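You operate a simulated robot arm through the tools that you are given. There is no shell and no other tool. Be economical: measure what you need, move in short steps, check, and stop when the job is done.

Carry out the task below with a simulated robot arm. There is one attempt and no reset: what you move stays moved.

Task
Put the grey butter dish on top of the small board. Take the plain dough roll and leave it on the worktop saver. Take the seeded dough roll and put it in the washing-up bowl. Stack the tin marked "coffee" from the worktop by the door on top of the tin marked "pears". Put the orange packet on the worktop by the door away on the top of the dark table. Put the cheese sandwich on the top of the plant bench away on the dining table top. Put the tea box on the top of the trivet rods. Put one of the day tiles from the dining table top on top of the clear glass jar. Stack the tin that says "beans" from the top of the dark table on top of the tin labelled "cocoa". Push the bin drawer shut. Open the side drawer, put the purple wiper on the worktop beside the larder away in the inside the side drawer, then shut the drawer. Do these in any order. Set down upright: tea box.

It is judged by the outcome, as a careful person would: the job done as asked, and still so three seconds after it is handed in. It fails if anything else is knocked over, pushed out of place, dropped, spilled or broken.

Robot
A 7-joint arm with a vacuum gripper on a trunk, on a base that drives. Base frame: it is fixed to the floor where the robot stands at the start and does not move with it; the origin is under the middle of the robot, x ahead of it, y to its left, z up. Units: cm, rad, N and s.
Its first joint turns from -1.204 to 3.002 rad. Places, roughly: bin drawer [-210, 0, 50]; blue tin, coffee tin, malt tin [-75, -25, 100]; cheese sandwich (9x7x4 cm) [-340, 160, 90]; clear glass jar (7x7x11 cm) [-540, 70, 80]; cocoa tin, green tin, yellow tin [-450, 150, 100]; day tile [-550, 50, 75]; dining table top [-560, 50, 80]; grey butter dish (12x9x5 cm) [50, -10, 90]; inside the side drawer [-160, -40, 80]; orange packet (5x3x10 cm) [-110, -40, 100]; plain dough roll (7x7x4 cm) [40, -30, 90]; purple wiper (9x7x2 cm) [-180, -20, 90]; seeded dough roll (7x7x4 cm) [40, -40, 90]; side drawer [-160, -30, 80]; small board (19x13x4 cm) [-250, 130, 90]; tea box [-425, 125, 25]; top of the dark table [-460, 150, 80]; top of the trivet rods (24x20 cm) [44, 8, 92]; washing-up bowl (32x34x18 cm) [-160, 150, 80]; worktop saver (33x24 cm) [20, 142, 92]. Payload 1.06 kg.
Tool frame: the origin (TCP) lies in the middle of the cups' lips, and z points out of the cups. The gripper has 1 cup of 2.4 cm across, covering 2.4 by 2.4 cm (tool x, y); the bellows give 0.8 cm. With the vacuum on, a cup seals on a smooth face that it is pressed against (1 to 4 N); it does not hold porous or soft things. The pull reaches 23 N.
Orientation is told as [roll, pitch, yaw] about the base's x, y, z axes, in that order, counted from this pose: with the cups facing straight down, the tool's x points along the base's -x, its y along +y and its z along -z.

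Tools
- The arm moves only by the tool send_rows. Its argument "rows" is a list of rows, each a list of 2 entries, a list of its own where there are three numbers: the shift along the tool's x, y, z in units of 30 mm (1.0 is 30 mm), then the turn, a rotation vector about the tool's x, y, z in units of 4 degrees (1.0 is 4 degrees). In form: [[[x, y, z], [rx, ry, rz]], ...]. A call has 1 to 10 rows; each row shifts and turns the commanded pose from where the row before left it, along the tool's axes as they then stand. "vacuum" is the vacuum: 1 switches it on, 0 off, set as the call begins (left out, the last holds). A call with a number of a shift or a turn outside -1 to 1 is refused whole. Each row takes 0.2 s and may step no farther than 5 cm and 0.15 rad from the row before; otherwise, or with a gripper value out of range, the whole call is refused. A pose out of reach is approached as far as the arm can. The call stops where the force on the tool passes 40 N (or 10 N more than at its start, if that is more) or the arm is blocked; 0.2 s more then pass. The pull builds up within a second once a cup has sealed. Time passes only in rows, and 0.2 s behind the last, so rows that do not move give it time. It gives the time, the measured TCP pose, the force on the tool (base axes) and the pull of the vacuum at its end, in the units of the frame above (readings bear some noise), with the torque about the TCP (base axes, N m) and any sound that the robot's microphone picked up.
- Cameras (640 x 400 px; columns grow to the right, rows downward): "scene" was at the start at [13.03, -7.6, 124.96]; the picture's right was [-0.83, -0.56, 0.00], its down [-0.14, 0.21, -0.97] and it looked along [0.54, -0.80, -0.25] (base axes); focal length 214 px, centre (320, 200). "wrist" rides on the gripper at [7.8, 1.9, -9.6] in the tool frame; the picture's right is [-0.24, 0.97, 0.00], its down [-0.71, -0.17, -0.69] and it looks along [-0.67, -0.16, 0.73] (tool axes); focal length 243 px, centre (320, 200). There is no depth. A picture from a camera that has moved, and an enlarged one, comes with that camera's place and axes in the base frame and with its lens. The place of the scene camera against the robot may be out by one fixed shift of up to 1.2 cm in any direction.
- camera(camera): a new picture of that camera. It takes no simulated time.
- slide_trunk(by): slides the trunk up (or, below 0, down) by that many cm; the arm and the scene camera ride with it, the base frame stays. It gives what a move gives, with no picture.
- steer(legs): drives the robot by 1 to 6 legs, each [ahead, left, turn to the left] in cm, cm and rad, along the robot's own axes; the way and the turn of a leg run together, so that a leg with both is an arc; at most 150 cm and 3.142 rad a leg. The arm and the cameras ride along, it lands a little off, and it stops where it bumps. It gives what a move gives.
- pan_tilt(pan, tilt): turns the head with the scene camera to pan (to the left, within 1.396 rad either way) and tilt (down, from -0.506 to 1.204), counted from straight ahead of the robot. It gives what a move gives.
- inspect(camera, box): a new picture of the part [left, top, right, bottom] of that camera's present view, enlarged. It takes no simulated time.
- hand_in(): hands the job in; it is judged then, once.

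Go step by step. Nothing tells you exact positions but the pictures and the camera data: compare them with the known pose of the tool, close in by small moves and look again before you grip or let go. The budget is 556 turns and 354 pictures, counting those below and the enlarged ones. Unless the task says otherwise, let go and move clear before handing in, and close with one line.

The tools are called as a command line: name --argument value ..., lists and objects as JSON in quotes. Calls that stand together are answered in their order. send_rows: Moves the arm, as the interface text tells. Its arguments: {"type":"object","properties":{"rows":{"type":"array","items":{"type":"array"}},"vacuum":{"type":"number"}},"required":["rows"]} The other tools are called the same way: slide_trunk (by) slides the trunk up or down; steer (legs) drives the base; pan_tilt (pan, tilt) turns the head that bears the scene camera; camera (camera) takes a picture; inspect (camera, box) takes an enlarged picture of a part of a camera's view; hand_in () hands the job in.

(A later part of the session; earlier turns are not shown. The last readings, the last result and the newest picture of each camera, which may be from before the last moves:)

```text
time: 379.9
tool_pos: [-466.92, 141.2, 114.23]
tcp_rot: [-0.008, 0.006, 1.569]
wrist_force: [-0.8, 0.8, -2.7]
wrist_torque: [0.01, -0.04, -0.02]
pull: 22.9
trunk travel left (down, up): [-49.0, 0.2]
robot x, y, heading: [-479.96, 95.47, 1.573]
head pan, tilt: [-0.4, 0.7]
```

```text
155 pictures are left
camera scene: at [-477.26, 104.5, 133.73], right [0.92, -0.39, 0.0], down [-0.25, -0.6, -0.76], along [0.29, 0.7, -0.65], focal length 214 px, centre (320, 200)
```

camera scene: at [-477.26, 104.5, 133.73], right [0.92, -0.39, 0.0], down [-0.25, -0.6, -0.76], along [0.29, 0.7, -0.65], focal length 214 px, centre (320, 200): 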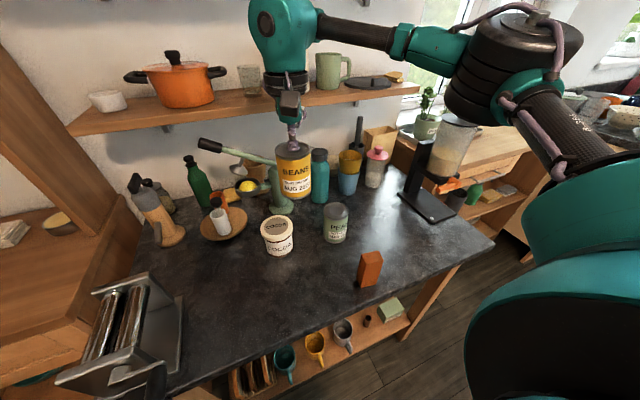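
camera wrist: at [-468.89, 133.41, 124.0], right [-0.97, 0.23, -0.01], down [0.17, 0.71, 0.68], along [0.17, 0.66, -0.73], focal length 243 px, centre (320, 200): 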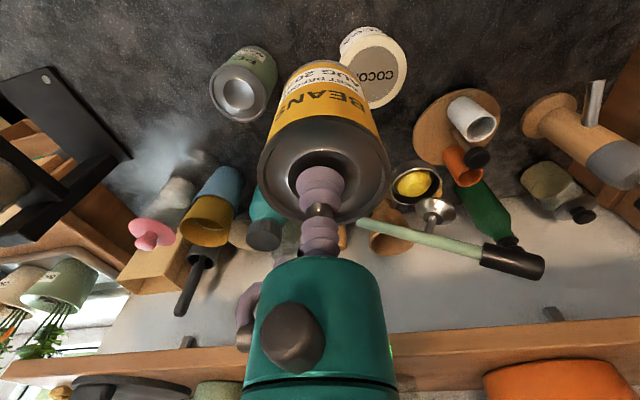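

steer --legs '[[1, 6, 0]]'

inspect --camera "scene" --box '[220, 110, 380, 270]'

camera --camera "wrist"

```text
time: 380.8
tool_pos: [-472.98, 142.11, 114.47]
tcp_rot: [-0.006, 0.002, 1.573]
wrist_force: [0.2, -0.1, -3.0]
wrist_torque: [0.06, 0.01, 0.0]
pull: 23.1
trunk travel left (down, up): [-49.0, 0.2]
robot x, y, heading: [-486.0, 97.25, 1.575]
head pan, tilt: [-0.4, 0.7]
```

```text
2.50 times, centred on (300, 190) of scene
camera zoom: at [-483.33, 105.35, 133.75], right [0.92, -0.39, 0.0], down [-0.25, -0.59, -0.77], along [0.3, 0.71, -0.64], focal length 536 px, centre (370, 225)
```

zoom: 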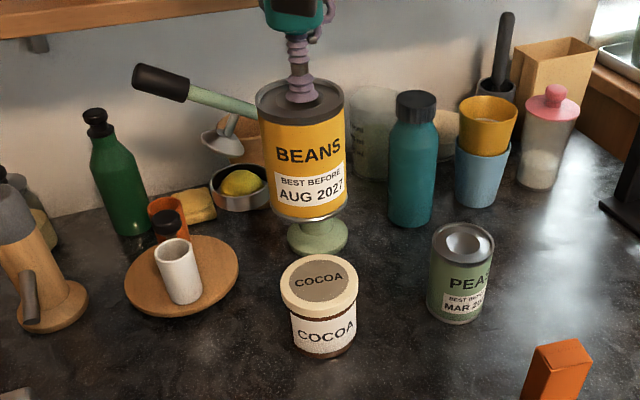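

```text
153 pictures are left
camera wrist: at [-474.94, 134.23, 124.14], right [-0.97, 0.23, -0.01], down [0.17, 0.71, 0.69], along [0.16, 0.67, -0.73], focal length 243 px, centre (320, 200)
```

wrist: 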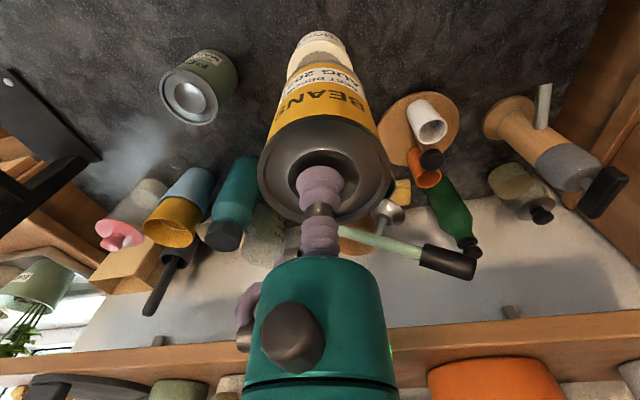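

send_rows --rows '[[[-0.53, 0, 0], [0, 0, 0]], [[0, 0, 0.9], [0, 0, 0]], [[0, 0, 0.9], [0, 0, 0]], [[0, 0, 0.6], [0, 0, 0]]]'

inspect --camera "scene" --box '[240, 120, 360, 260]'

inspect --camera "wrist" --box '[240, 0, 400, 120]'

```text
time: 381.8
tool_pos: [-472.2, 142.53, 106.9]
tcp_rot: [-0.005, 0.002, 1.573]
wrist_force: [0.8, 0.1, -4.1]
wrist_torque: [0.07, 0.03, -0.01]
pull: 23.3
out of reach, approached as far as the arm can: row 1
trunk travel left (down, up): [-49.0, 0.2]
robot x, y, heading: [-485.73, 97.27, 1.575]
head pan, tilt: [-0.4, 0.7]
```

```text
2.86 times, centred on (300, 190) of scene
camera zoom: at [-483.22, 105.34, 133.75], right [0.92, -0.39, 0.0], down [-0.25, -0.59, -0.76], along [0.3, 0.71, -0.64], focal length 613 px, centre (377, 229)
```

zoom: 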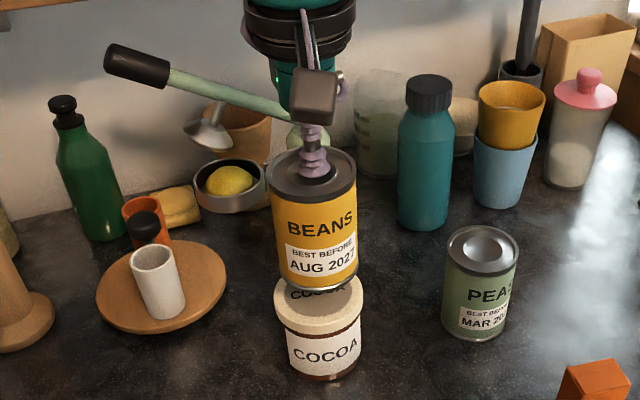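

```text
3.33 times, centred on (320, 60) of wrist
camera zoom: at [-474.2, 134.67, 116.6], right [-0.97, 0.23, -0.01], down [0.17, 0.71, 0.69], along [0.16, 0.67, -0.73], focal length 809 px, centre (320, 667)
```

zoom: 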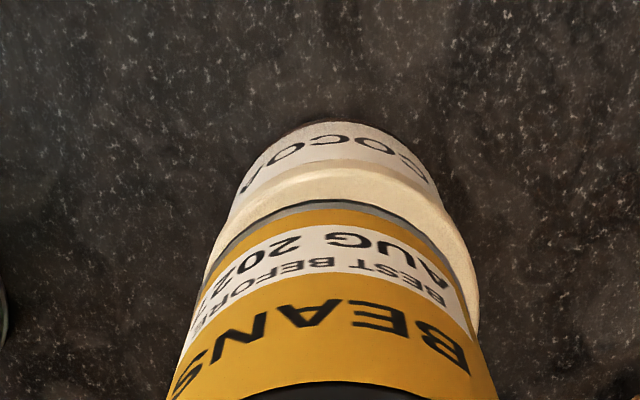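

send_rows --rows '[[[-0.2, 0.12, 0], [0, 0, 0]], [[-0.2, 0.12, 0], [0, 0, 0]]]'

inspect --camera "scene" --box '[240, 120, 360, 260]'

inspect --camera "wrist" --box '[240, 0, 400, 120]'

```text
time: 382.4
tool_pos: [-472.46, 143.18, 106.95]
tcp_rot: [-0.007, 0.0, 1.573]
wrist_force: [-1.0, -0.6, -4.0]
wrist_torque: [0.0, 0.03, 0.0]
pull: 22.8
out of reach, approached as far as the arm can: row 2
trunk travel left (down, up): [-49.0, 0.2]
robot x, y, heading: [-485.63, 97.19, 1.579]
head pan, tilt: [-0.4, 0.7]
```

```text
2.86 times, centred on (300, 190) of scene
camera zoom: at [-483.22, 105.32, 133.75], right [0.92, -0.39, 0.0], down [-0.25, -0.59, -0.76], along [0.3, 0.71, -0.64], focal length 613 px, centre (377, 229)
```

zoom: 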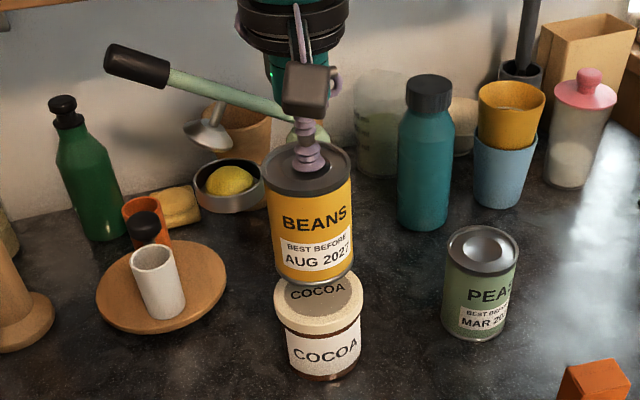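

```text
3.33 times, centred on (320, 60) of wrist
camera zoom: at [-474.4, 135.33, 116.7], right [-0.97, 0.23, -0.01], down [0.17, 0.71, 0.69], along [0.16, 0.67, -0.73], focal length 809 px, centre (320, 667)
```

zoom: 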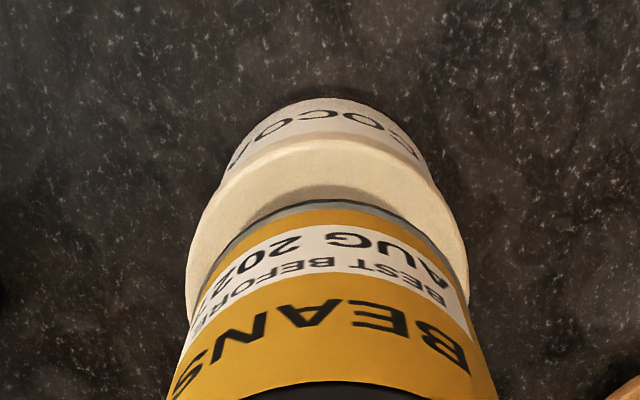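

Both views show the beans centred over the cocoa lid. I lower to contact.

send_rows --rows '[[[0, 0, 0.4], [0, 0, 0]], [[0, 0, 0.2], [0, 0, 0]], [[0, 0, 0.12], [0, 0, 0]]]'

inspect --camera "wrist" --box '[240, 0, 400, 120]'

inspect --camera "scene" --box '[260, 160, 360, 260]'

```text
time: 383.2
tool_pos: [-472.3, 142.97, 104.95]
tcp_rot: [-0.005, -0.001, 1.573]
wrist_force: [0.2, -1.0, -3.6]
wrist_torque: [0.0, -0.04, 0.0]
pull: 22.9
out of reach, approached as far as the arm can: row 3
trunk travel left (down, up): [-49.0, 0.2]
robot x, y, heading: [-486.26, 96.91, 1.575]
head pan, tilt: [-0.4, 0.7]
```

```text
3.33 times, centred on (320, 60) of wrist
camera zoom: at [-474.25, 135.21, 114.57], right [-0.97, 0.23, 0.0], down [0.17, 0.71, 0.69], along [0.16, 0.67, -0.73], focal length 809 px, centre (320, 667)
```

zoom: 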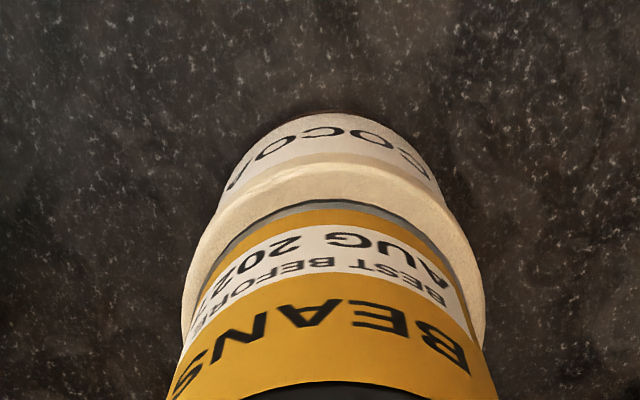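

```text
4.00 times, centred on (310, 210) of scene
camera zoom: at [-483.22, 105.34, 133.75], right [0.92, -0.39, 0.0], down [-0.25, -0.59, -0.76], along [0.3, 0.71, -0.64], focal length 858 px, centre (360, 160)
```

zoom: 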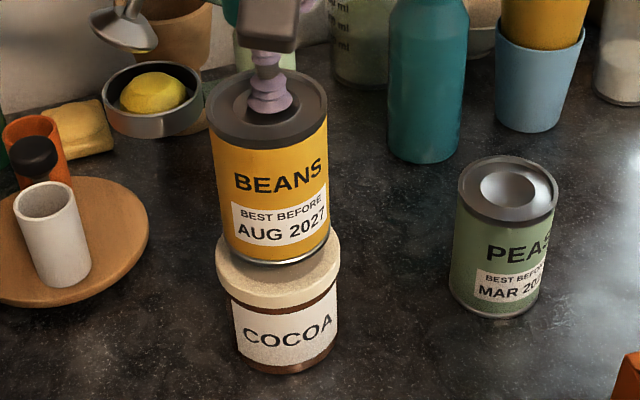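

Reach is marginal, so I lower using the trunk, which keeps the arm posture.

slide_trunk --by -0.7

slide_trunk --by -0.4

inspect --camera "wrist" --box '[240, 0, 400, 120]'

inspect --camera "scene" --box '[260, 160, 360, 260]'

```text
time: 383.8
tool_pos: [-472.34, 143.02, 104.08]
tcp_rot: [-0.005, 0.002, 1.573]
wrist_force: [0.5, -0.7, -2.4]
wrist_torque: [0.01, 0.01, 0.02]
pull: 23.1
trunk travel left (down, up): [-48.3, 0.9]
robot x, y, heading: [-486.14, 97.26, 1.576]
head pan, tilt: [-0.4, 0.7]
```

```text
time: 384.3
tool_pos: [-472.21, 143.02, 103.69]
tcp_rot: [-0.005, 0.002, 1.571]
wrist_force: [0.7, 0.6, -3.9]
wrist_torque: [0.02, -0.03, 0.02]
pull: 22.6
trunk travel left (down, up): [-47.9, 1.3]
robot x, y, heading: [-486.12, 96.8, 1.572]
head pan, tilt: [-0.4, 0.7]
```

```text
3.33 times, centred on (320, 60) of wrist
camera zoom: at [-474.23, 135.27, 113.46], right [-0.97, 0.23, -0.01], down [0.17, 0.71, 0.69], along [0.16, 0.67, -0.73], focal length 809 px, centre (320, 667)
```

zoom: 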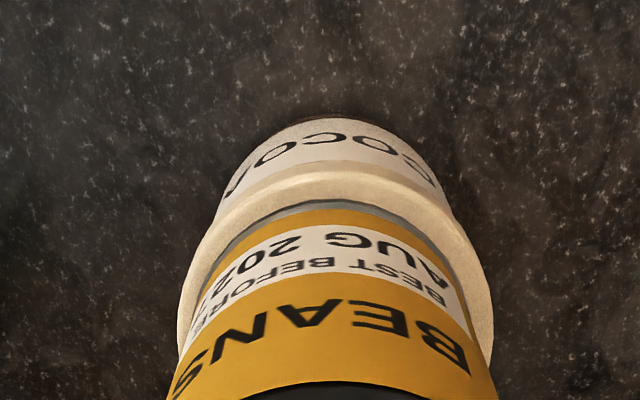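

```text
4.00 times, centred on (310, 210) of scene
camera zoom: at [-483.23, 106.68, 132.73], right [0.92, -0.39, 0.0], down [-0.25, -0.59, -0.76], along [0.3, 0.71, -0.64], focal length 858 px, centre (360, 160)
```

zoom: 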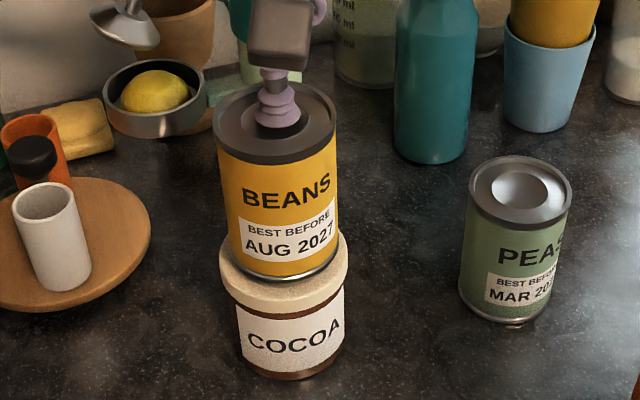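

slide_trunk --by -0.4

slide_trunk --by -0.4

inspect --camera "scene" --box '[260, 160, 360, 260]'

```text
time: 384.9
tool_pos: [-472.29, 142.95, 103.32]
tcp_rot: [-0.007, 0.002, 1.573]
wrist_force: [-0.2, -0.9, -3.3]
wrist_torque: [0.03, -0.02, 0.01]
pull: 22.4
trunk travel left (down, up): [-47.5, 1.7]
robot x, y, heading: [-485.73, 96.86, 1.569]
head pan, tilt: [-0.4, 0.7]
```

```text
time: 385.4
tool_pos: [-472.17, 143.02, 102.98]
tcp_rot: [-0.005, 0.002, 1.571]
wrist_force: [0.0, -0.1, -3.4]
wrist_torque: [0.0, -0.02, 0.02]
pull: 23.4
trunk travel left (down, up): [-47.1, 2.1]
robot x, y, heading: [-485.75, 97.08, 1.577]
head pan, tilt: [-0.4, 0.7]
```

```text
4.00 times, centred on (310, 210) of scene
camera zoom: at [-483.24, 107.55, 131.91], right [0.92, -0.39, 0.0], down [-0.25, -0.59, -0.76], along [0.3, 0.71, -0.64], focal length 858 px, centre (360, 160)
```

zoom: 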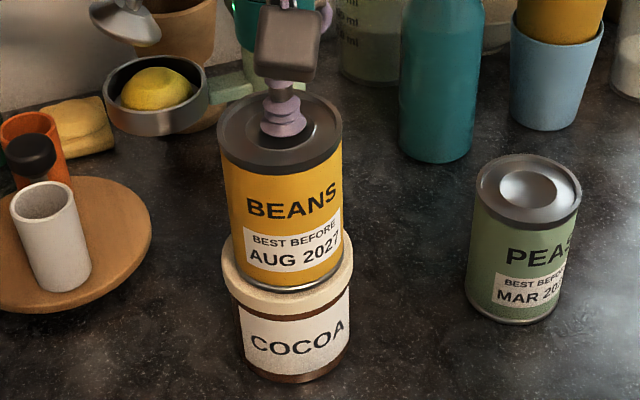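

send_rows --rows '[[[0, -0.1, 0], [0, 0, 0]]]'

slide_trunk --by -0.4

slide_trunk --by -0.3

```text
time: 385.8
tool_pos: [-472.09, 143.06, 102.97]
tcp_rot: [-0.005, 0.002, 1.572]
wrist_force: [-0.2, -1.0, -3.8]
wrist_torque: [0.01, -0.02, 0.0]
pull: 23.1
trunk travel left (down, up): [-47.1, 2.1]
robot x, y, heading: [-485.96, 97.09, 1.577]
head pan, tilt: [-0.4, 0.7]
```

```text
time: 386.3
tool_pos: [-471.94, 143.0, 102.49]
tcp_rot: [-0.005, 0.0, 1.572]
wrist_force: [1.4, 0.4, 1.9]
wrist_torque: [-0.03, -0.02, 0.0]
pull: 22.9
trunk travel left (down, up): [-46.7, 2.5]
robot x, y, heading: [-486.02, 97.22, 1.575]
head pan, tilt: [-0.4, 0.7]
```

```text
time: 386.8
tool_pos: [-472.0, 142.97, 102.4]
tcp_rot: [-0.006, 0.0, 1.574]
wrist_force: [1.0, 0.6, 13.4]
wrist_torque: [0.02, -0.03, -0.03]
pull: 23.0
trunk travel left (down, up): [-46.4, 2.8]
robot x, y, heading: [-485.74, 96.99, 1.574]
head pan, tilt: [-0.4, 0.7]
```

Contact at 13 N. Check alignment, then release.

inspect --camera "scene" --box '[260, 160, 360, 260]'

inspect --camera "wrist" --box '[240, 0, 400, 120]'

send_rows --rows '[[[0, 0, -0.08], [0, 0, 0]], [[0, 0, 0], [0, 0, 0]], [[0, 0, 0], [0, 0, 0]], [[0, 0, 0], [0, 0, 0]], [[0, 0, 0], [0, 0, 0]], [[0, 0, -0.1], [0, 0, 0]], [[0, 0, -0.2], [0, 0, 0]], [[0, 0, -0.4], [0, 0, 0]]]' --vacuum 0

slide_trunk --by 2.5

camera --camera "scene"

```text
4.00 times, centred on (310, 210) of scene
camera zoom: at [-483.25, 108.17, 131.17], right [0.92, -0.39, 0.0], down [-0.25, -0.59, -0.77], along [0.3, 0.71, -0.64], focal length 858 px, centre (360, 160)
```

zoom: 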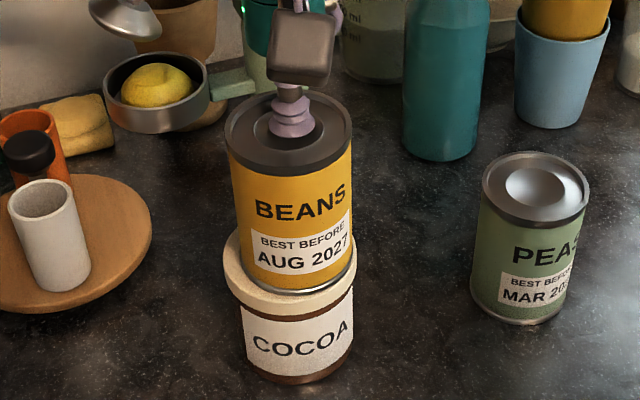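

```text
3.33 times, centred on (320, 60) of wrist
camera zoom: at [-473.94, 135.22, 112.06], right [-0.97, 0.23, 0.0], down [0.17, 0.71, 0.69], along [0.16, 0.67, -0.73], focal length 809 px, centre (320, 667)
```

zoom: 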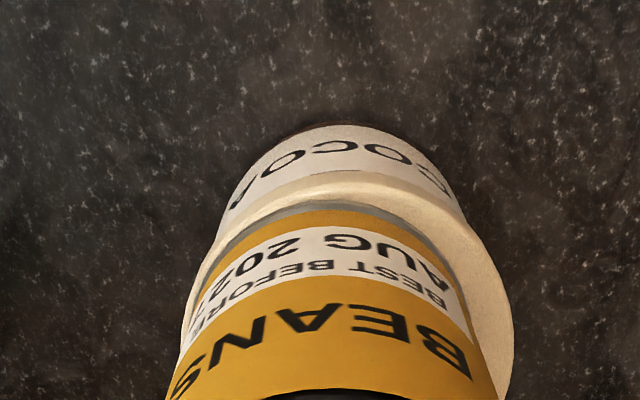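

```text
time: 388.6
tool_pos: [-471.92, 143.17, 104.49]
tcp_rot: [-0.004, 0.001, 1.574]
wrist_force: [-0.9, 0.5, -0.2]
wrist_torque: [-0.01, -0.01, 0.02]
pull: 0.0
trunk travel left (down, up): [-46.4, 2.8]
robot x, y, heading: [-485.92, 97.12, 1.574]
head pan, tilt: [-0.4, 0.7]
```

```text
time: 389.4
tool_pos: [-471.88, 143.06, 107.03]
tcp_rot: [-0.004, 0.003, 1.573]
wrist_force: [-0.2, 0.4, 0.5]
wrist_torque: [-0.02, 0.02, -0.03]
pull: 0.2
trunk travel left (down, up): [-48.9, 0.3]
robot x, y, heading: [-485.96, 97.38, 1.569]
head pan, tilt: [-0.4, 0.7]
```

```text
141 pictures are left
camera scene: at [-483.22, 105.45, 133.67], right [0.92, -0.39, 0.0], down [-0.25, -0.59, -0.76], along [0.3, 0.71, -0.64], focal length 214 px, centre (320, 200)
```

scene: 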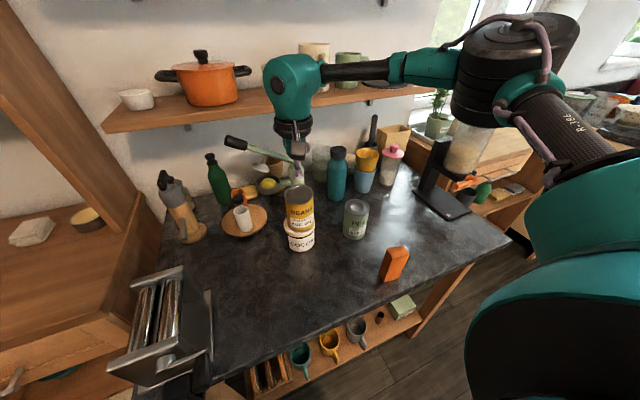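

Beans stand on cocoa. I retract and back away, then head to the plant bench for the sandwich.

send_rows --rows '[[[0.2, 0, -0.4], [0, 0, 0]], [[0.5, -0.2, -0.8], [0, 0, 0]], [[0.8, -0.5, -0.9], [0, 0, 0]], [[0.8, -0.5, -0.9], [0, 0, 0]], [[0.8, -0.5, -0.5], [0, 0, 0]], [[0.8, -0.5, 0], [0, 0, 0]], [[0.8, -0.5, 0], [0, 0, 0]]]'

steer --legs '[[-42, 0, 0], [0, -115, 0]]'

pan_tilt --pan -0.3 --tilt 0.5

camera --camera "scene"

camera --camera "wrist"

```text
time: 390.9
tool_pos: [-463.84, 128.98, 117.55]
tcp_rot: [-0.004, 0.002, 1.57]
wrist_force: [0.8, 0.1, -0.8]
wrist_torque: [-0.01, 0.01, 0.0]
pull: 0.0
trunk travel left (down, up): [-48.9, 0.3]
robot x, y, heading: [-486.04, 97.01, 1.574]
head pan, tilt: [-0.4, 0.7]
```

```text
time: 399.1
tool_pos: [-346.14, 85.93, 117.59]
tcp_rot: [-0.004, 0.003, 1.562]
wrist_force: [0.9, -0.3, -0.1]
wrist_torque: [0.03, 0.01, -0.03]
pull: 0.0
trunk travel left (down, up): [-48.9, 0.3]
robot x, y, heading: [-368.78, 54.1, 1.564]
head pan, tilt: [-0.4, 0.7]
```

```text
time: 399.8
tool_pos: [-346.21, 85.95, 117.57]
tcp_rot: [-0.005, 0.002, 1.56]
wrist_force: [-0.3, -0.6, 0.2]
wrist_torque: [0.05, 0.01, 0.01]
pull: 0.0
trunk travel left (down, up): [-48.9, 0.3]
robot x, y, heading: [-368.84, 54.24, 1.561]
head pan, tilt: [-0.3, 0.499]
```

```text
140 pictures are left
camera scene: at [-366.46, 63.39, 135.43], right [0.95, -0.31, 0.0], down [-0.15, -0.46, -0.88], along [0.27, 0.84, -0.48], focal length 214 px, centre (320, 200)
```

scene: 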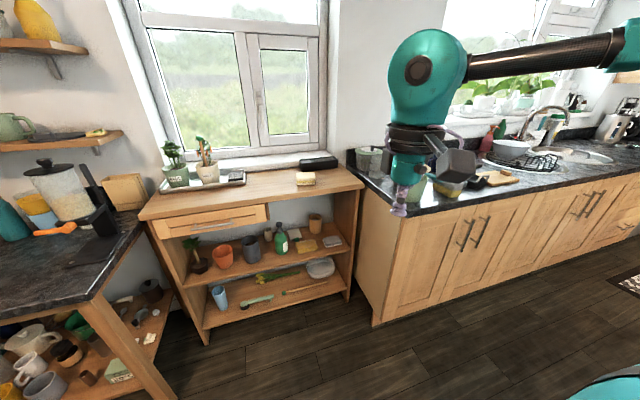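

```text
139 pictures are left
camera wrist: at [-348.24, 78.2, 127.3], right [-0.97, 0.25, -0.01], down [0.17, 0.71, 0.68], along [0.17, 0.66, -0.73], focal length 243 px, centre (320, 200)
```

wrist: 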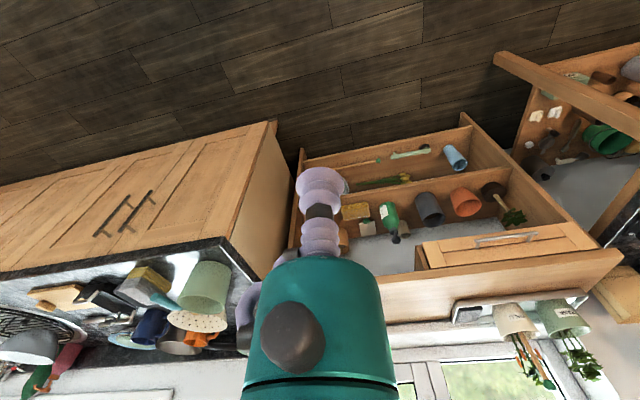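

inspect --camera "scene" --box '[260, 150, 370, 220]'

steer --legs '[[45, 0, 0.01]]'

pan_tilt --pan -0.4 --tilt 0.7

camera --camera "scene"

camera --camera "wrist"

```text
5.71 times, centred on (315, 185) of scene
camera zoom: at [-366.46, 63.39, 135.43], right [0.95, -0.31, 0.0], down [-0.15, -0.46, -0.88], along [0.27, 0.84, -0.48], focal length 1226 px, centre (349, 286)
```

zoom: 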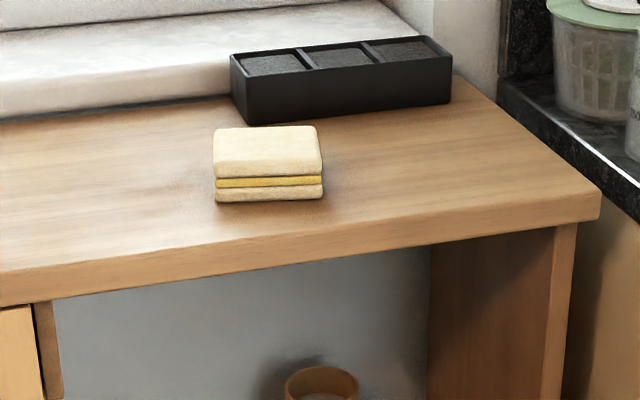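

```text
time: 402.6
tool_pos: [-346.21, 131.22, 117.52]
tcp_rot: [-0.005, 0.0, 1.569]
wrist_force: [-0.4, 0.0, 0.3]
wrist_torque: [0.01, -0.03, -0.02]
pull: 0.1
trunk travel left (down, up): [-48.9, 0.3]
robot x, y, heading: [-368.92, 99.13, 1.569]
head pan, tilt: [-0.3, 0.499]
```

```text
time: 403.3
tool_pos: [-346.3, 131.2, 117.68]
tcp_rot: [-0.006, 0.001, 1.566]
wrist_force: [0.5, 0.4, 0.1]
wrist_torque: [0.01, -0.02, 0.0]
pull: 0.1
trunk travel left (down, up): [-48.9, 0.3]
robot x, y, heading: [-368.35, 98.79, 1.568]
head pan, tilt: [-0.4, 0.7]
```

```text
137 pictures are left
camera scene: at [-365.68, 107.53, 133.67], right [0.92, -0.39, 0.0], down [-0.25, -0.59, -0.77], along [0.3, 0.7, -0.64], focal length 214 px, centre (320, 200)
```

scene: 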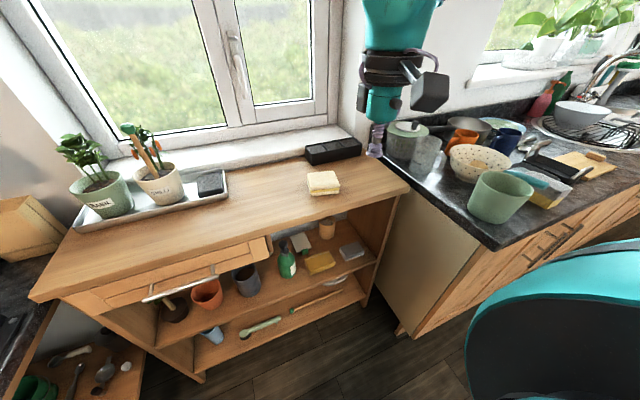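

```text
136 pictures are left
camera wrist: at [-348.21, 123.36, 127.31], right [-0.97, 0.24, -0.01], down [0.17, 0.71, 0.68], along [0.17, 0.66, -0.73], focal length 243 px, centre (320, 200)
```

wrist: 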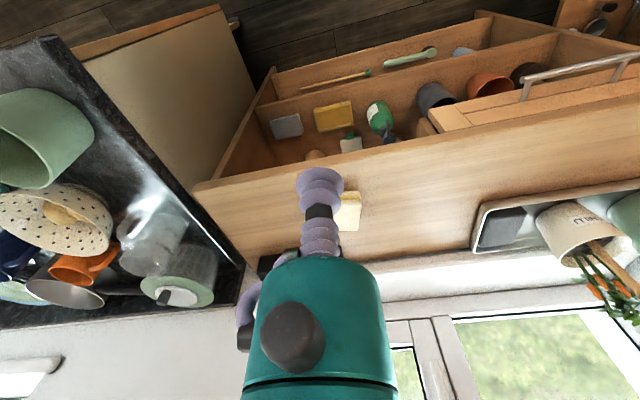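

I drive 20 cm closer (the bench front is at y≈150) and re-measure.

steer --legs '[[20, 0, 0]]'

send_rows --rows '[[[0, -0.7, 0.6], [0, 0, 0]], [[0, -0.7, 0.6], [0, 0, 0]]]'

camera --camera "scene"

camera --camera "wrist"

```text
time: 404.9
tool_pos: [-346.05, 152.19, 117.55]
tcp_rot: [-0.005, 0.001, 1.568]
wrist_force: [0.6, 0.6, 0.7]
wrist_torque: [-0.02, -0.02, -0.02]
pull: 0.0
trunk travel left (down, up): [-48.9, 0.3]
robot x, y, heading: [-368.53, 120.35, 1.572]
head pan, tilt: [-0.4, 0.7]
```

```text
time: 405.5
tool_pos: [-341.84, 152.22, 113.84]
tcp_rot: [-0.005, 0.002, 1.567]
wrist_force: [0.3, 0.5, -0.1]
wrist_torque: [0.0, -0.01, 0.02]
pull: 0.0
trunk travel left (down, up): [-48.9, 0.3]
robot x, y, heading: [-368.43, 120.22, 1.569]
head pan, tilt: [-0.4, 0.7]
```

```text
135 pictures are left
camera scene: at [-365.57, 128.63, 133.66], right [0.92, -0.39, 0.0], down [-0.25, -0.59, -0.76], along [0.3, 0.7, -0.64], focal length 214 px, centre (320, 200)
```

scene: 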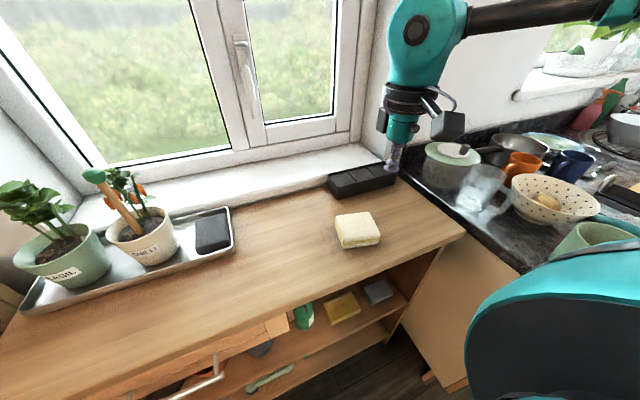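

```text
134 pictures are left
camera wrist: at [-343.79, 144.58, 123.56], right [-0.97, 0.24, -0.01], down [0.17, 0.71, 0.69], along [0.17, 0.66, -0.73], focal length 243 px, centre (320, 200)
```

wrist: 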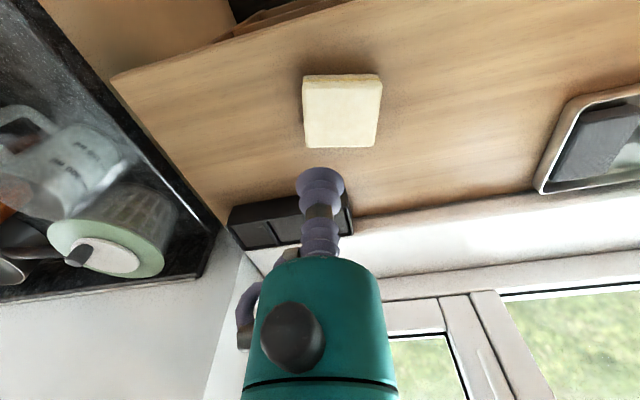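

send_rows --rows '[[[-0.6, 0.13, 0.8], [0, 0, 0]], [[-0.6, 0.13, 0.8], [0, 0, 0]], [[-0.6, 0.13, 0.8], [0, 0, 0]], [[0, 0, 0.8], [0, 0, 0]], [[0, 0, 0.8], [0, 0, 0]], [[0, 0, 0.8], [0, 0, 0]], [[0, 0, 0.4], [0, 0, 0]]]' --vacuum 1

inspect --camera "scene" --box '[300, 160, 420, 260]'

inspect --camera "wrist" --box '[220, 60, 420, 210]'

```text
time: 407.1
tool_pos: [-342.9, 157.57, 98.41]
tcp_rot: [-0.005, 0.003, 1.567]
wrist_force: [0.1, 0.2, -0.7]
wrist_torque: [0.02, 0.0, 0.04]
pull: 0.0
trunk travel left (down, up): [-48.9, 0.3]
robot x, y, heading: [-368.19, 120.55, 1.567]
head pan, tilt: [-0.4, 0.7]
```

```text
4.00 times, centred on (360, 210) of scene
camera zoom: at [-365.61, 128.64, 133.66], right [0.92, -0.39, 0.0], down [-0.25, -0.59, -0.76], along [0.3, 0.7, -0.64], focal length 858 px, centre (160, 160)
```

zoom: 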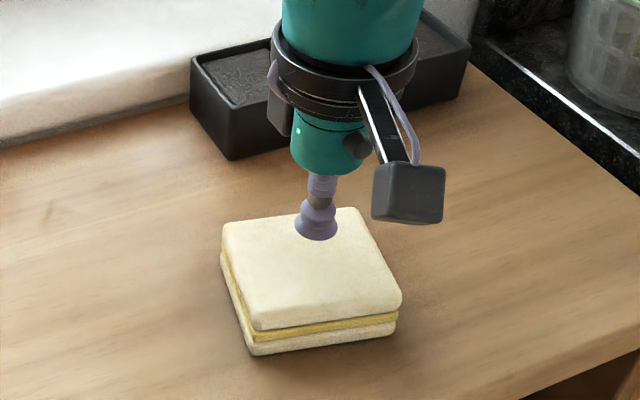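

```text
2.67 times, centred on (320, 135) of wrist
camera zoom: at [-344.91, 149.76, 108.02], right [-0.97, 0.24, -0.01], down [0.17, 0.71, 0.69], along [0.17, 0.66, -0.73], focal length 647 px, centre (320, 373)
```

zoom: 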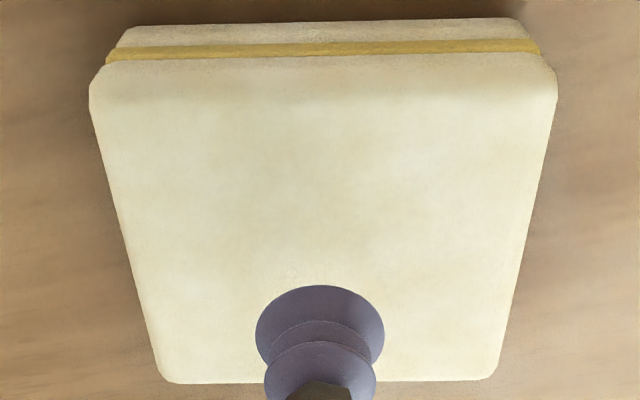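

send_rows --rows '[[[0, 0, 0.6], [0, 0, 0]], [[0, 0, 0.3], [0, 0, 0]], [[0, 0, 0.15], [0, 0, 0]], [[0, 0, 0.1], [0, 0, 0]], [[0, 0, 0], [0, 0, 0]]]'

```text
time: 408.3
tool_pos: [-342.95, 157.64, 95.18]
tcp_rot: [-0.006, -0.003, 1.565]
wrist_force: [7.5, 2.9, 19.6]
wrist_torque: [-0.02, 0.09, 0.0]
pull: 22.9
trunk travel left (down, up): [-48.9, 0.3]
robot x, y, heading: [-368.72, 119.76, 1.567]
head pan, tilt: [-0.4, 0.7]
```

Sealed. I lift the sandwich and back off.

send_rows --rows '[[[0, 0, -0.2], [0, 0, 0]], [[0, 0, -0.4], [0, 0, 0]], [[0, 0, -0.8], [0, 0, 0]], [[0, 0, -0.9], [0, 0, 0]], [[0, 0, -0.9], [0, 0, 0]], [[0.3, 0, -0.9], [0, 0, 0]], [[0.6, 0, -0.9], [0, 0, 0]], [[0.6, 0, -0.6], [0, 0, 0]]]'

camera --camera "wrist"

steer --legs '[[-64, 0, 0], [0, 0, 1.571]]'

pan_tilt --pan 0 --tilt 0.35

camera --camera "scene"

```text
time: 410.1
tool_pos: [-343.01, 153.02, 111.8]
tcp_rot: [-0.006, 0.001, 1.568]
wrist_force: [-1.1, 0.5, -0.5]
wrist_torque: [0.0, -0.02, 0.03]
pull: 22.2
trunk travel left (down, up): [-48.9, 0.3]
robot x, y, heading: [-368.46, 120.32, 1.567]
head pan, tilt: [-0.4, 0.7]
```

```text
131 pictures are left
camera wrist: at [-345.02, 145.3, 121.48], right [-0.97, 0.24, -0.01], down [0.17, 0.71, 0.69], along [0.17, 0.66, -0.73], focal length 243 px, centre (320, 200)
```

wrist: 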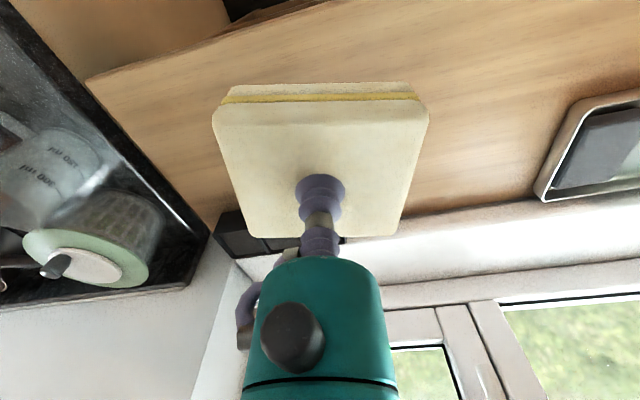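

```text
time: 417.6
tool_pos: [-401.88, 80.65, 111.73]
tcp_rot: [-0.005, 0.001, -3.117]
wrist_force: [-0.1, 0.7, -1.6]
wrist_torque: [0.0, 0.0, 0.0]
pull: 23.0
trunk travel left (down, up): [-48.9, 0.3]
robot x, y, heading: [-368.28, 56.01, -3.116]
head pan, tilt: [-0.4, 0.7]
```

```text
time: 418.4
tool_pos: [-401.8, 80.67, 111.68]
tcp_rot: [-0.004, 0.002, -3.116]
wrist_force: [-0.2, 0.7, 0.0]
wrist_torque: [0.0, 0.01, 0.01]
pull: 23.1
trunk travel left (down, up): [-48.9, 0.3]
robot x, y, heading: [-368.79, 56.18, -3.121]
head pan, tilt: [0.0, 0.351]
```

```text
130 pictures are left
camera scene: at [-378.56, 56.09, 136.8], right [-0.02, 1.0, 0.0], down [0.34, 0.01, -0.94], along [-0.94, -0.02, -0.34], focal length 214 px, centre (320, 200)
```

scene: 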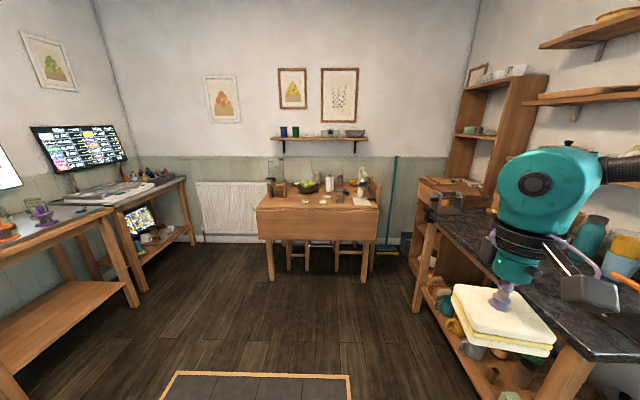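

The dining table is ahead. I drive toward it, offsetting so the arm is centred.

steer --legs '[[0, 22, -0.022], [110, 0, 0]]'

pan_tilt --pan -0.3 --tilt 0.6

camera --camera "scene"

camera --camera "wrist"

```text
time: 425.5
tool_pos: [-514.88, 56.06, 111.69]
tcp_rot: [-0.007, 0.002, -3.107]
wrist_force: [-0.2, 0.0, -1.3]
wrist_torque: [0.02, 0.07, 0.01]
pull: 22.9
trunk travel left (down, up): [-48.9, 0.3]
robot x, y, heading: [-481.13, 31.56, -3.11]
head pan, tilt: [0.0, 0.351]
```

```text
time: 426.3
tool_pos: [-514.69, 56.07, 111.7]
tcp_rot: [-0.005, 0.003, -3.106]
wrist_force: [0.0, 0.8, -0.9]
wrist_torque: [0.02, -0.02, 0.02]
pull: 23.0
trunk travel left (down, up): [-48.9, 0.3]
robot x, y, heading: [-480.85, 32.12, -3.108]
head pan, tilt: [-0.3, 0.6]
```

```text
129 pictures are left
camera scene: at [-490.48, 34.34, 134.53], right [0.26, 0.97, 0.0], down [0.54, -0.15, -0.83], along [-0.8, 0.22, -0.56], focal length 214 px, centre (320, 200)
```

scene: 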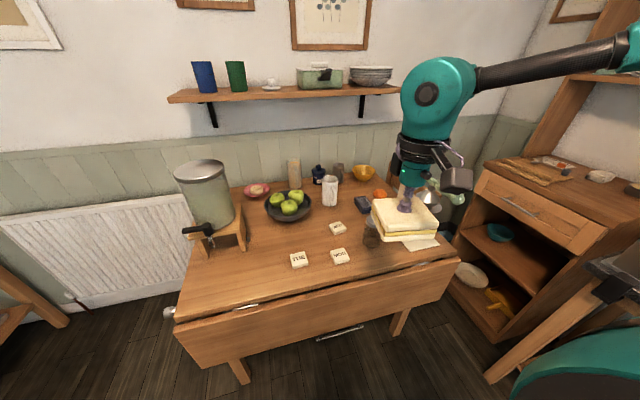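

```text
128 pictures are left
camera wrist: at [-506.99, 54.35, 121.44], right [-0.2, -0.98, -0.01], down [-0.71, 0.14, 0.68], along [-0.67, 0.14, -0.73], focal length 243 px, centre (320, 200)
```

wrist: 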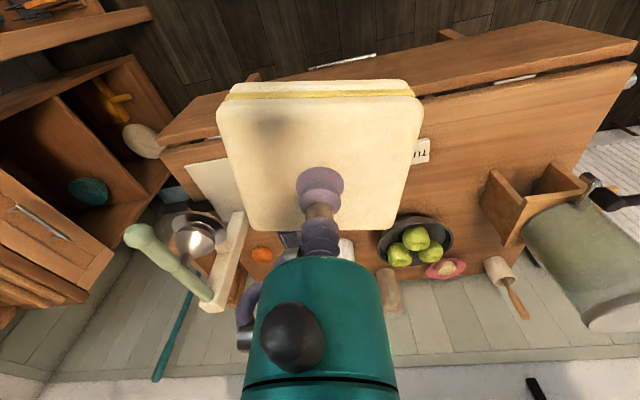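

inspect --camera "scene" --box '[260, 140, 460, 290]'

```text
2.67 times, centred on (360, 215) of scene
camera zoom: at [-490.48, 34.34, 134.53], right [0.26, 0.97, 0.0], down [0.54, -0.15, -0.83], along [-0.8, 0.22, -0.56], focal length 572 px, centre (213, 160)
```

zoom: 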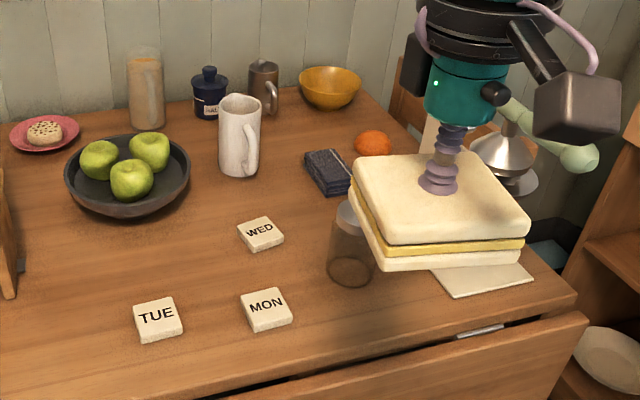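

The jar is the clear glass at ~(-543,70); tiles TUE, MON, WED lie at x≈-541…-554. I'll set the sandwich on the clear area left-front, ~(-542,27).

steer --legs '[[16, 18, -0.03]]'

camera --camera "scene"

camera --camera "wrist"

```text
time: 428.1
tool_pos: [-529.86, 38.84, 111.65]
tcp_rot: [-0.005, 0.003, -3.138]
wrist_force: [-0.2, -0.3, -0.7]
wrist_torque: [0.01, -0.02, -0.03]
pull: 23.0
trunk travel left (down, up): [-48.9, 0.3]
robot x, y, heading: [-496.96, 13.85, -3.141]
head pan, tilt: [-0.3, 0.6]
```

```text
126 pictures are left
camera scene: at [-506.22, 16.46, 134.52], right [0.29, 0.96, 0.0], down [0.54, -0.16, -0.82], along [-0.79, 0.24, -0.57], focal length 214 px, centre (320, 200)
```

scene: 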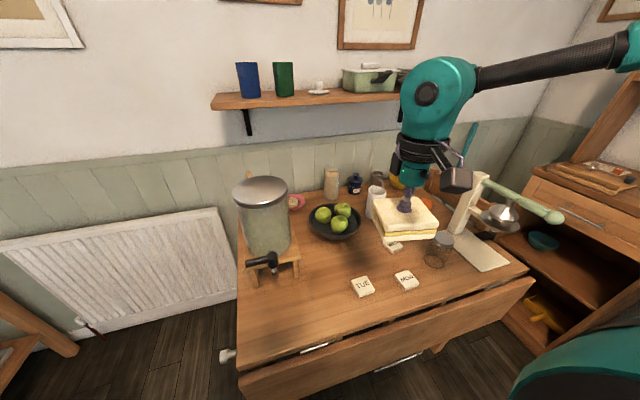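

```text
125 pictures are left
camera wrist: at [-522.07, 37.0, 121.44], right [-0.23, -0.97, -0.01], down [-0.71, 0.17, 0.68], along [-0.66, 0.16, -0.73], focal length 243 px, centre (320, 200)
```

wrist: 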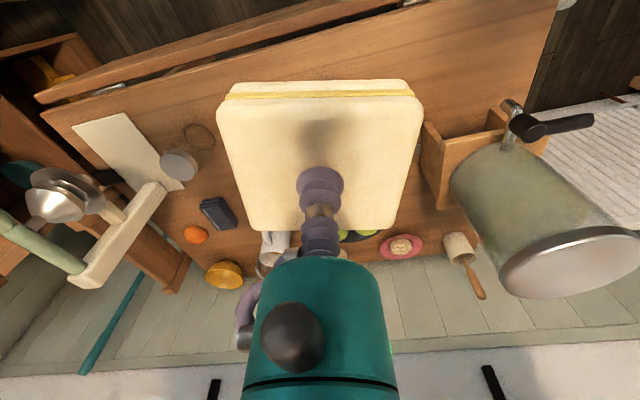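

send_rows --rows '[[[-0.505, 0.767, 0.3], [0, 0, 0]], [[-0.505, 0.767, 0.5], [0, 0, 0]], [[-0.505, 0.767, 0.6], [0, 0, 0]], [[-0.505, 0.767, 0.6], [0, 0, 0]], [[-0.505, 0.767, 0.6], [0, 0, 0]], [[-0.505, 0.767, 0.6], [0, 0, 0]]]'

slide_trunk --by -12

camera --camera "scene"

camera --camera "wrist"

```text
time: 429.5
tool_pos: [-539.04, 25.19, 102.09]
tcp_rot: [-0.007, 0.002, -3.139]
wrist_force: [0.1, -1.2, -1.1]
wrist_torque: [0.01, 0.02, -0.01]
pull: 22.9
trunk travel left (down, up): [-48.9, 0.3]
robot x, y, heading: [-496.99, 13.81, -3.135]
head pan, tilt: [-0.3, 0.6]
```

```text
time: 431.0
tool_pos: [-538.88, 25.14, 90.08]
tcp_rot: [-0.005, 0.0, -3.14]
wrist_force: [0.8, 0.0, -1.1]
wrist_torque: [0.03, 0.0, 0.02]
pull: 22.7
trunk travel left (down, up): [-36.9, 12.3]
robot x, y, heading: [-496.28, 13.64, -3.14]
head pan, tilt: [-0.3, 0.6]
```

```text
124 pictures are left
camera scene: at [-514.25, 16.48, 121.11], right [0.29, 0.96, 0.0], down [0.54, -0.17, -0.83], along [-0.79, 0.24, -0.56], focal length 214 px, centre (320, 200)
```

scene: 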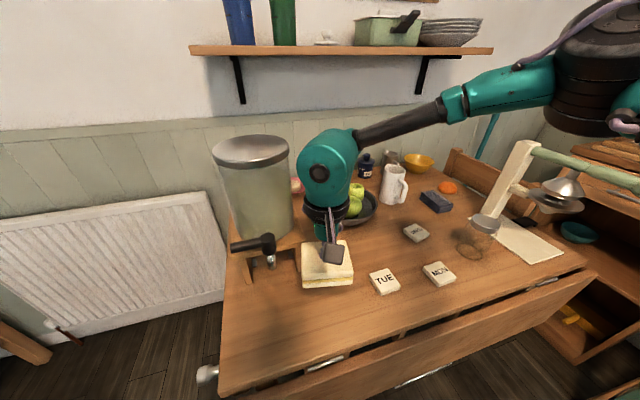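

```text
123 pictures are left
camera wrist: at [-531.09, 23.27, 99.77], right [-0.23, -0.97, -0.01], down [-0.71, 0.17, 0.69], along [-0.67, 0.16, -0.73], focal length 243 px, centre (320, 200)
```

wrist: 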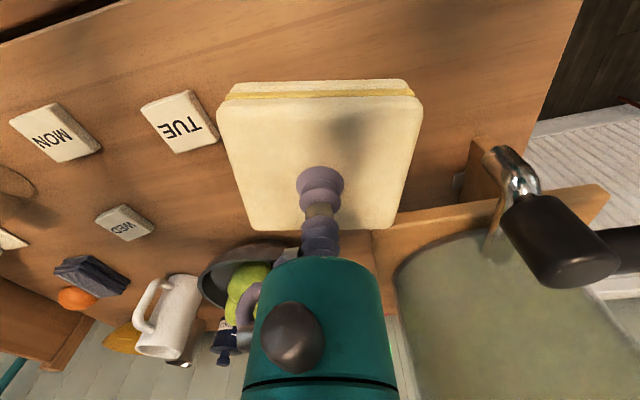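

send_rows --rows '[[[0, 0, 0.8], [0, 0, 0]], [[0, 0, 0.8], [0, 0, 0]], [[0, 0, 0.6], [0, 0, 0]], [[0, 0, 0.4], [0, 0, 0]]]'

send_rows --rows '[[[0, 0, 0.2], [0, 0, 0]], [[0, 0, 0.15], [0, 0, 0]], [[0, 0, 0.15], [0, 0, 0]]]'

inspect --camera "scene" --box '[240, 190, 420, 330]'

```text
time: 432.0
tool_pos: [-538.82, 25.19, 82.05]
tcp_rot: [-0.005, 0.001, -3.138]
wrist_force: [-0.7, -0.2, -1.5]
wrist_torque: [0.0, 0.01, 0.0]
pull: 23.3
trunk travel left (down, up): [-36.9, 12.3]
robot x, y, heading: [-496.95, 13.92, -3.137]
head pan, tilt: [-0.3, 0.6]
```

```text
time: 432.8
tool_pos: [-538.9, 25.17, 80.71]
tcp_rot: [-0.005, 0.0, -3.138]
wrist_force: [0.2, -0.6, -1.6]
wrist_torque: [-0.03, 0.02, 0.01]
pull: 22.6
trunk travel left (down, up): [-36.9, 12.3]
robot x, y, heading: [-496.86, 13.59, -3.138]
head pan, tilt: [-0.3, 0.6]
```

```text
2.86 times, centred on (330, 260) of scene
camera zoom: at [-514.25, 16.48, 121.11], right [0.29, 0.96, 0.0], down [0.54, -0.17, -0.83], along [-0.79, 0.24, -0.56], focal length 613 px, centre (291, 29)
```

zoom: 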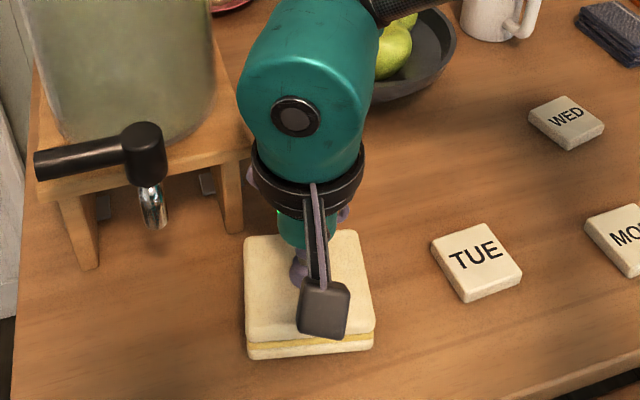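

send_rows --rows '[[[0, 0, 0.15], [0, 0, 0]], [[0, 0, 0.15], [0, 0, 0]], [[0, 0, 0.12], [0, 0, 0]]]'

send_rows --rows '[[[0, 0, 0.12], [0, 0, 0]], [[0, 0, 0.12], [0, 0, 0]]]'

```text
time: 433.6
tool_pos: [-538.96, 25.27, 79.48]
tcp_rot: [-0.005, 0.0, -3.138]
wrist_force: [0.6, 0.1, -2.2]
wrist_torque: [0.03, 0.01, 0.01]
pull: 23.2
trunk travel left (down, up): [-36.9, 12.3]
robot x, y, heading: [-496.79, 13.67, -3.137]
head pan, tilt: [-0.3, 0.6]
```

```text
time: 434.2
tool_pos: [-538.96, 25.17, 78.84]
tcp_rot: [-0.006, 0.002, -3.141]
wrist_force: [0.2, 0.8, 7.4]
wrist_torque: [-0.06, -0.02, 0.03]
pull: 22.8
trunk travel left (down, up): [-36.9, 12.3]
robot x, y, heading: [-496.56, 14.03, -3.138]
head pan, tilt: [-0.3, 0.6]
```

Contact; release the sandwich and rise.

send_rows --rows '[[[0, 0, 0], [0, 0, 0]], [[0, 0, 0], [0, 0, 0]], [[0, 0, 0], [0, 0, 0]], [[0, 0, -0.1], [0, 0, 0]], [[0, 0, -0.3], [0, 0, 0]], [[0, 0, -0.6], [0, 0, 0]], [[0, 0, -0.9], [0, 0, 0]], [[0, 0, -0.9], [0, 0, 0]]]' --vacuum 0

camera --camera "scene"

camera --camera "wrist"

```text
time: 436.0
tool_pos: [-538.67, 25.1, 86.99]
tcp_rot: [-0.005, 0.001, -3.138]
wrist_force: [-0.7, -0.4, 0.1]
wrist_torque: [-0.03, -0.02, -0.03]
pull: 0.1
trunk travel left (down, up): [-36.9, 12.3]
robot x, y, heading: [-496.39, 13.59, -3.141]
head pan, tilt: [-0.3, 0.6]
```

```text
121 pictures are left
camera scene: at [-514.23, 16.47, 121.12], right [0.29, 0.96, 0.0], down [0.54, -0.17, -0.83], along [-0.79, 0.24, -0.56], focal length 214 px, centre (320, 200)
```

scene: 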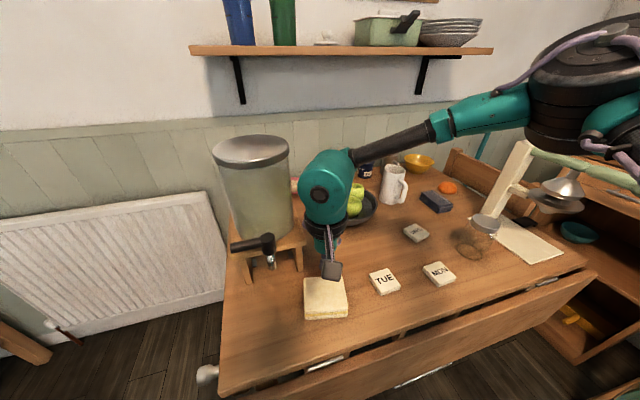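

```text
120 pictures are left
camera wrist: at [-531.03, 23.17, 96.73], right [-0.23, -0.97, -0.01], down [-0.71, 0.17, 0.68], along [-0.66, 0.16, -0.73], focal length 243 px, centre (320, 200)
```

wrist: 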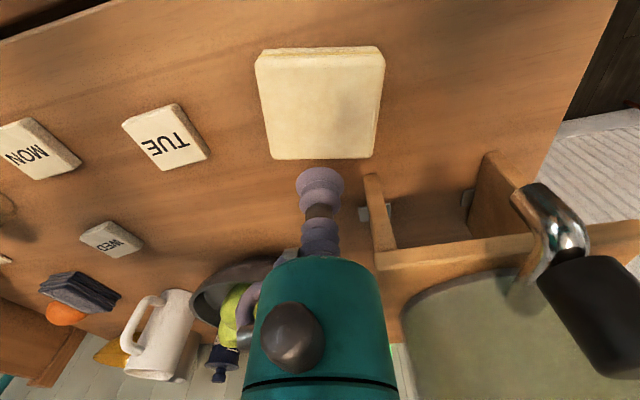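

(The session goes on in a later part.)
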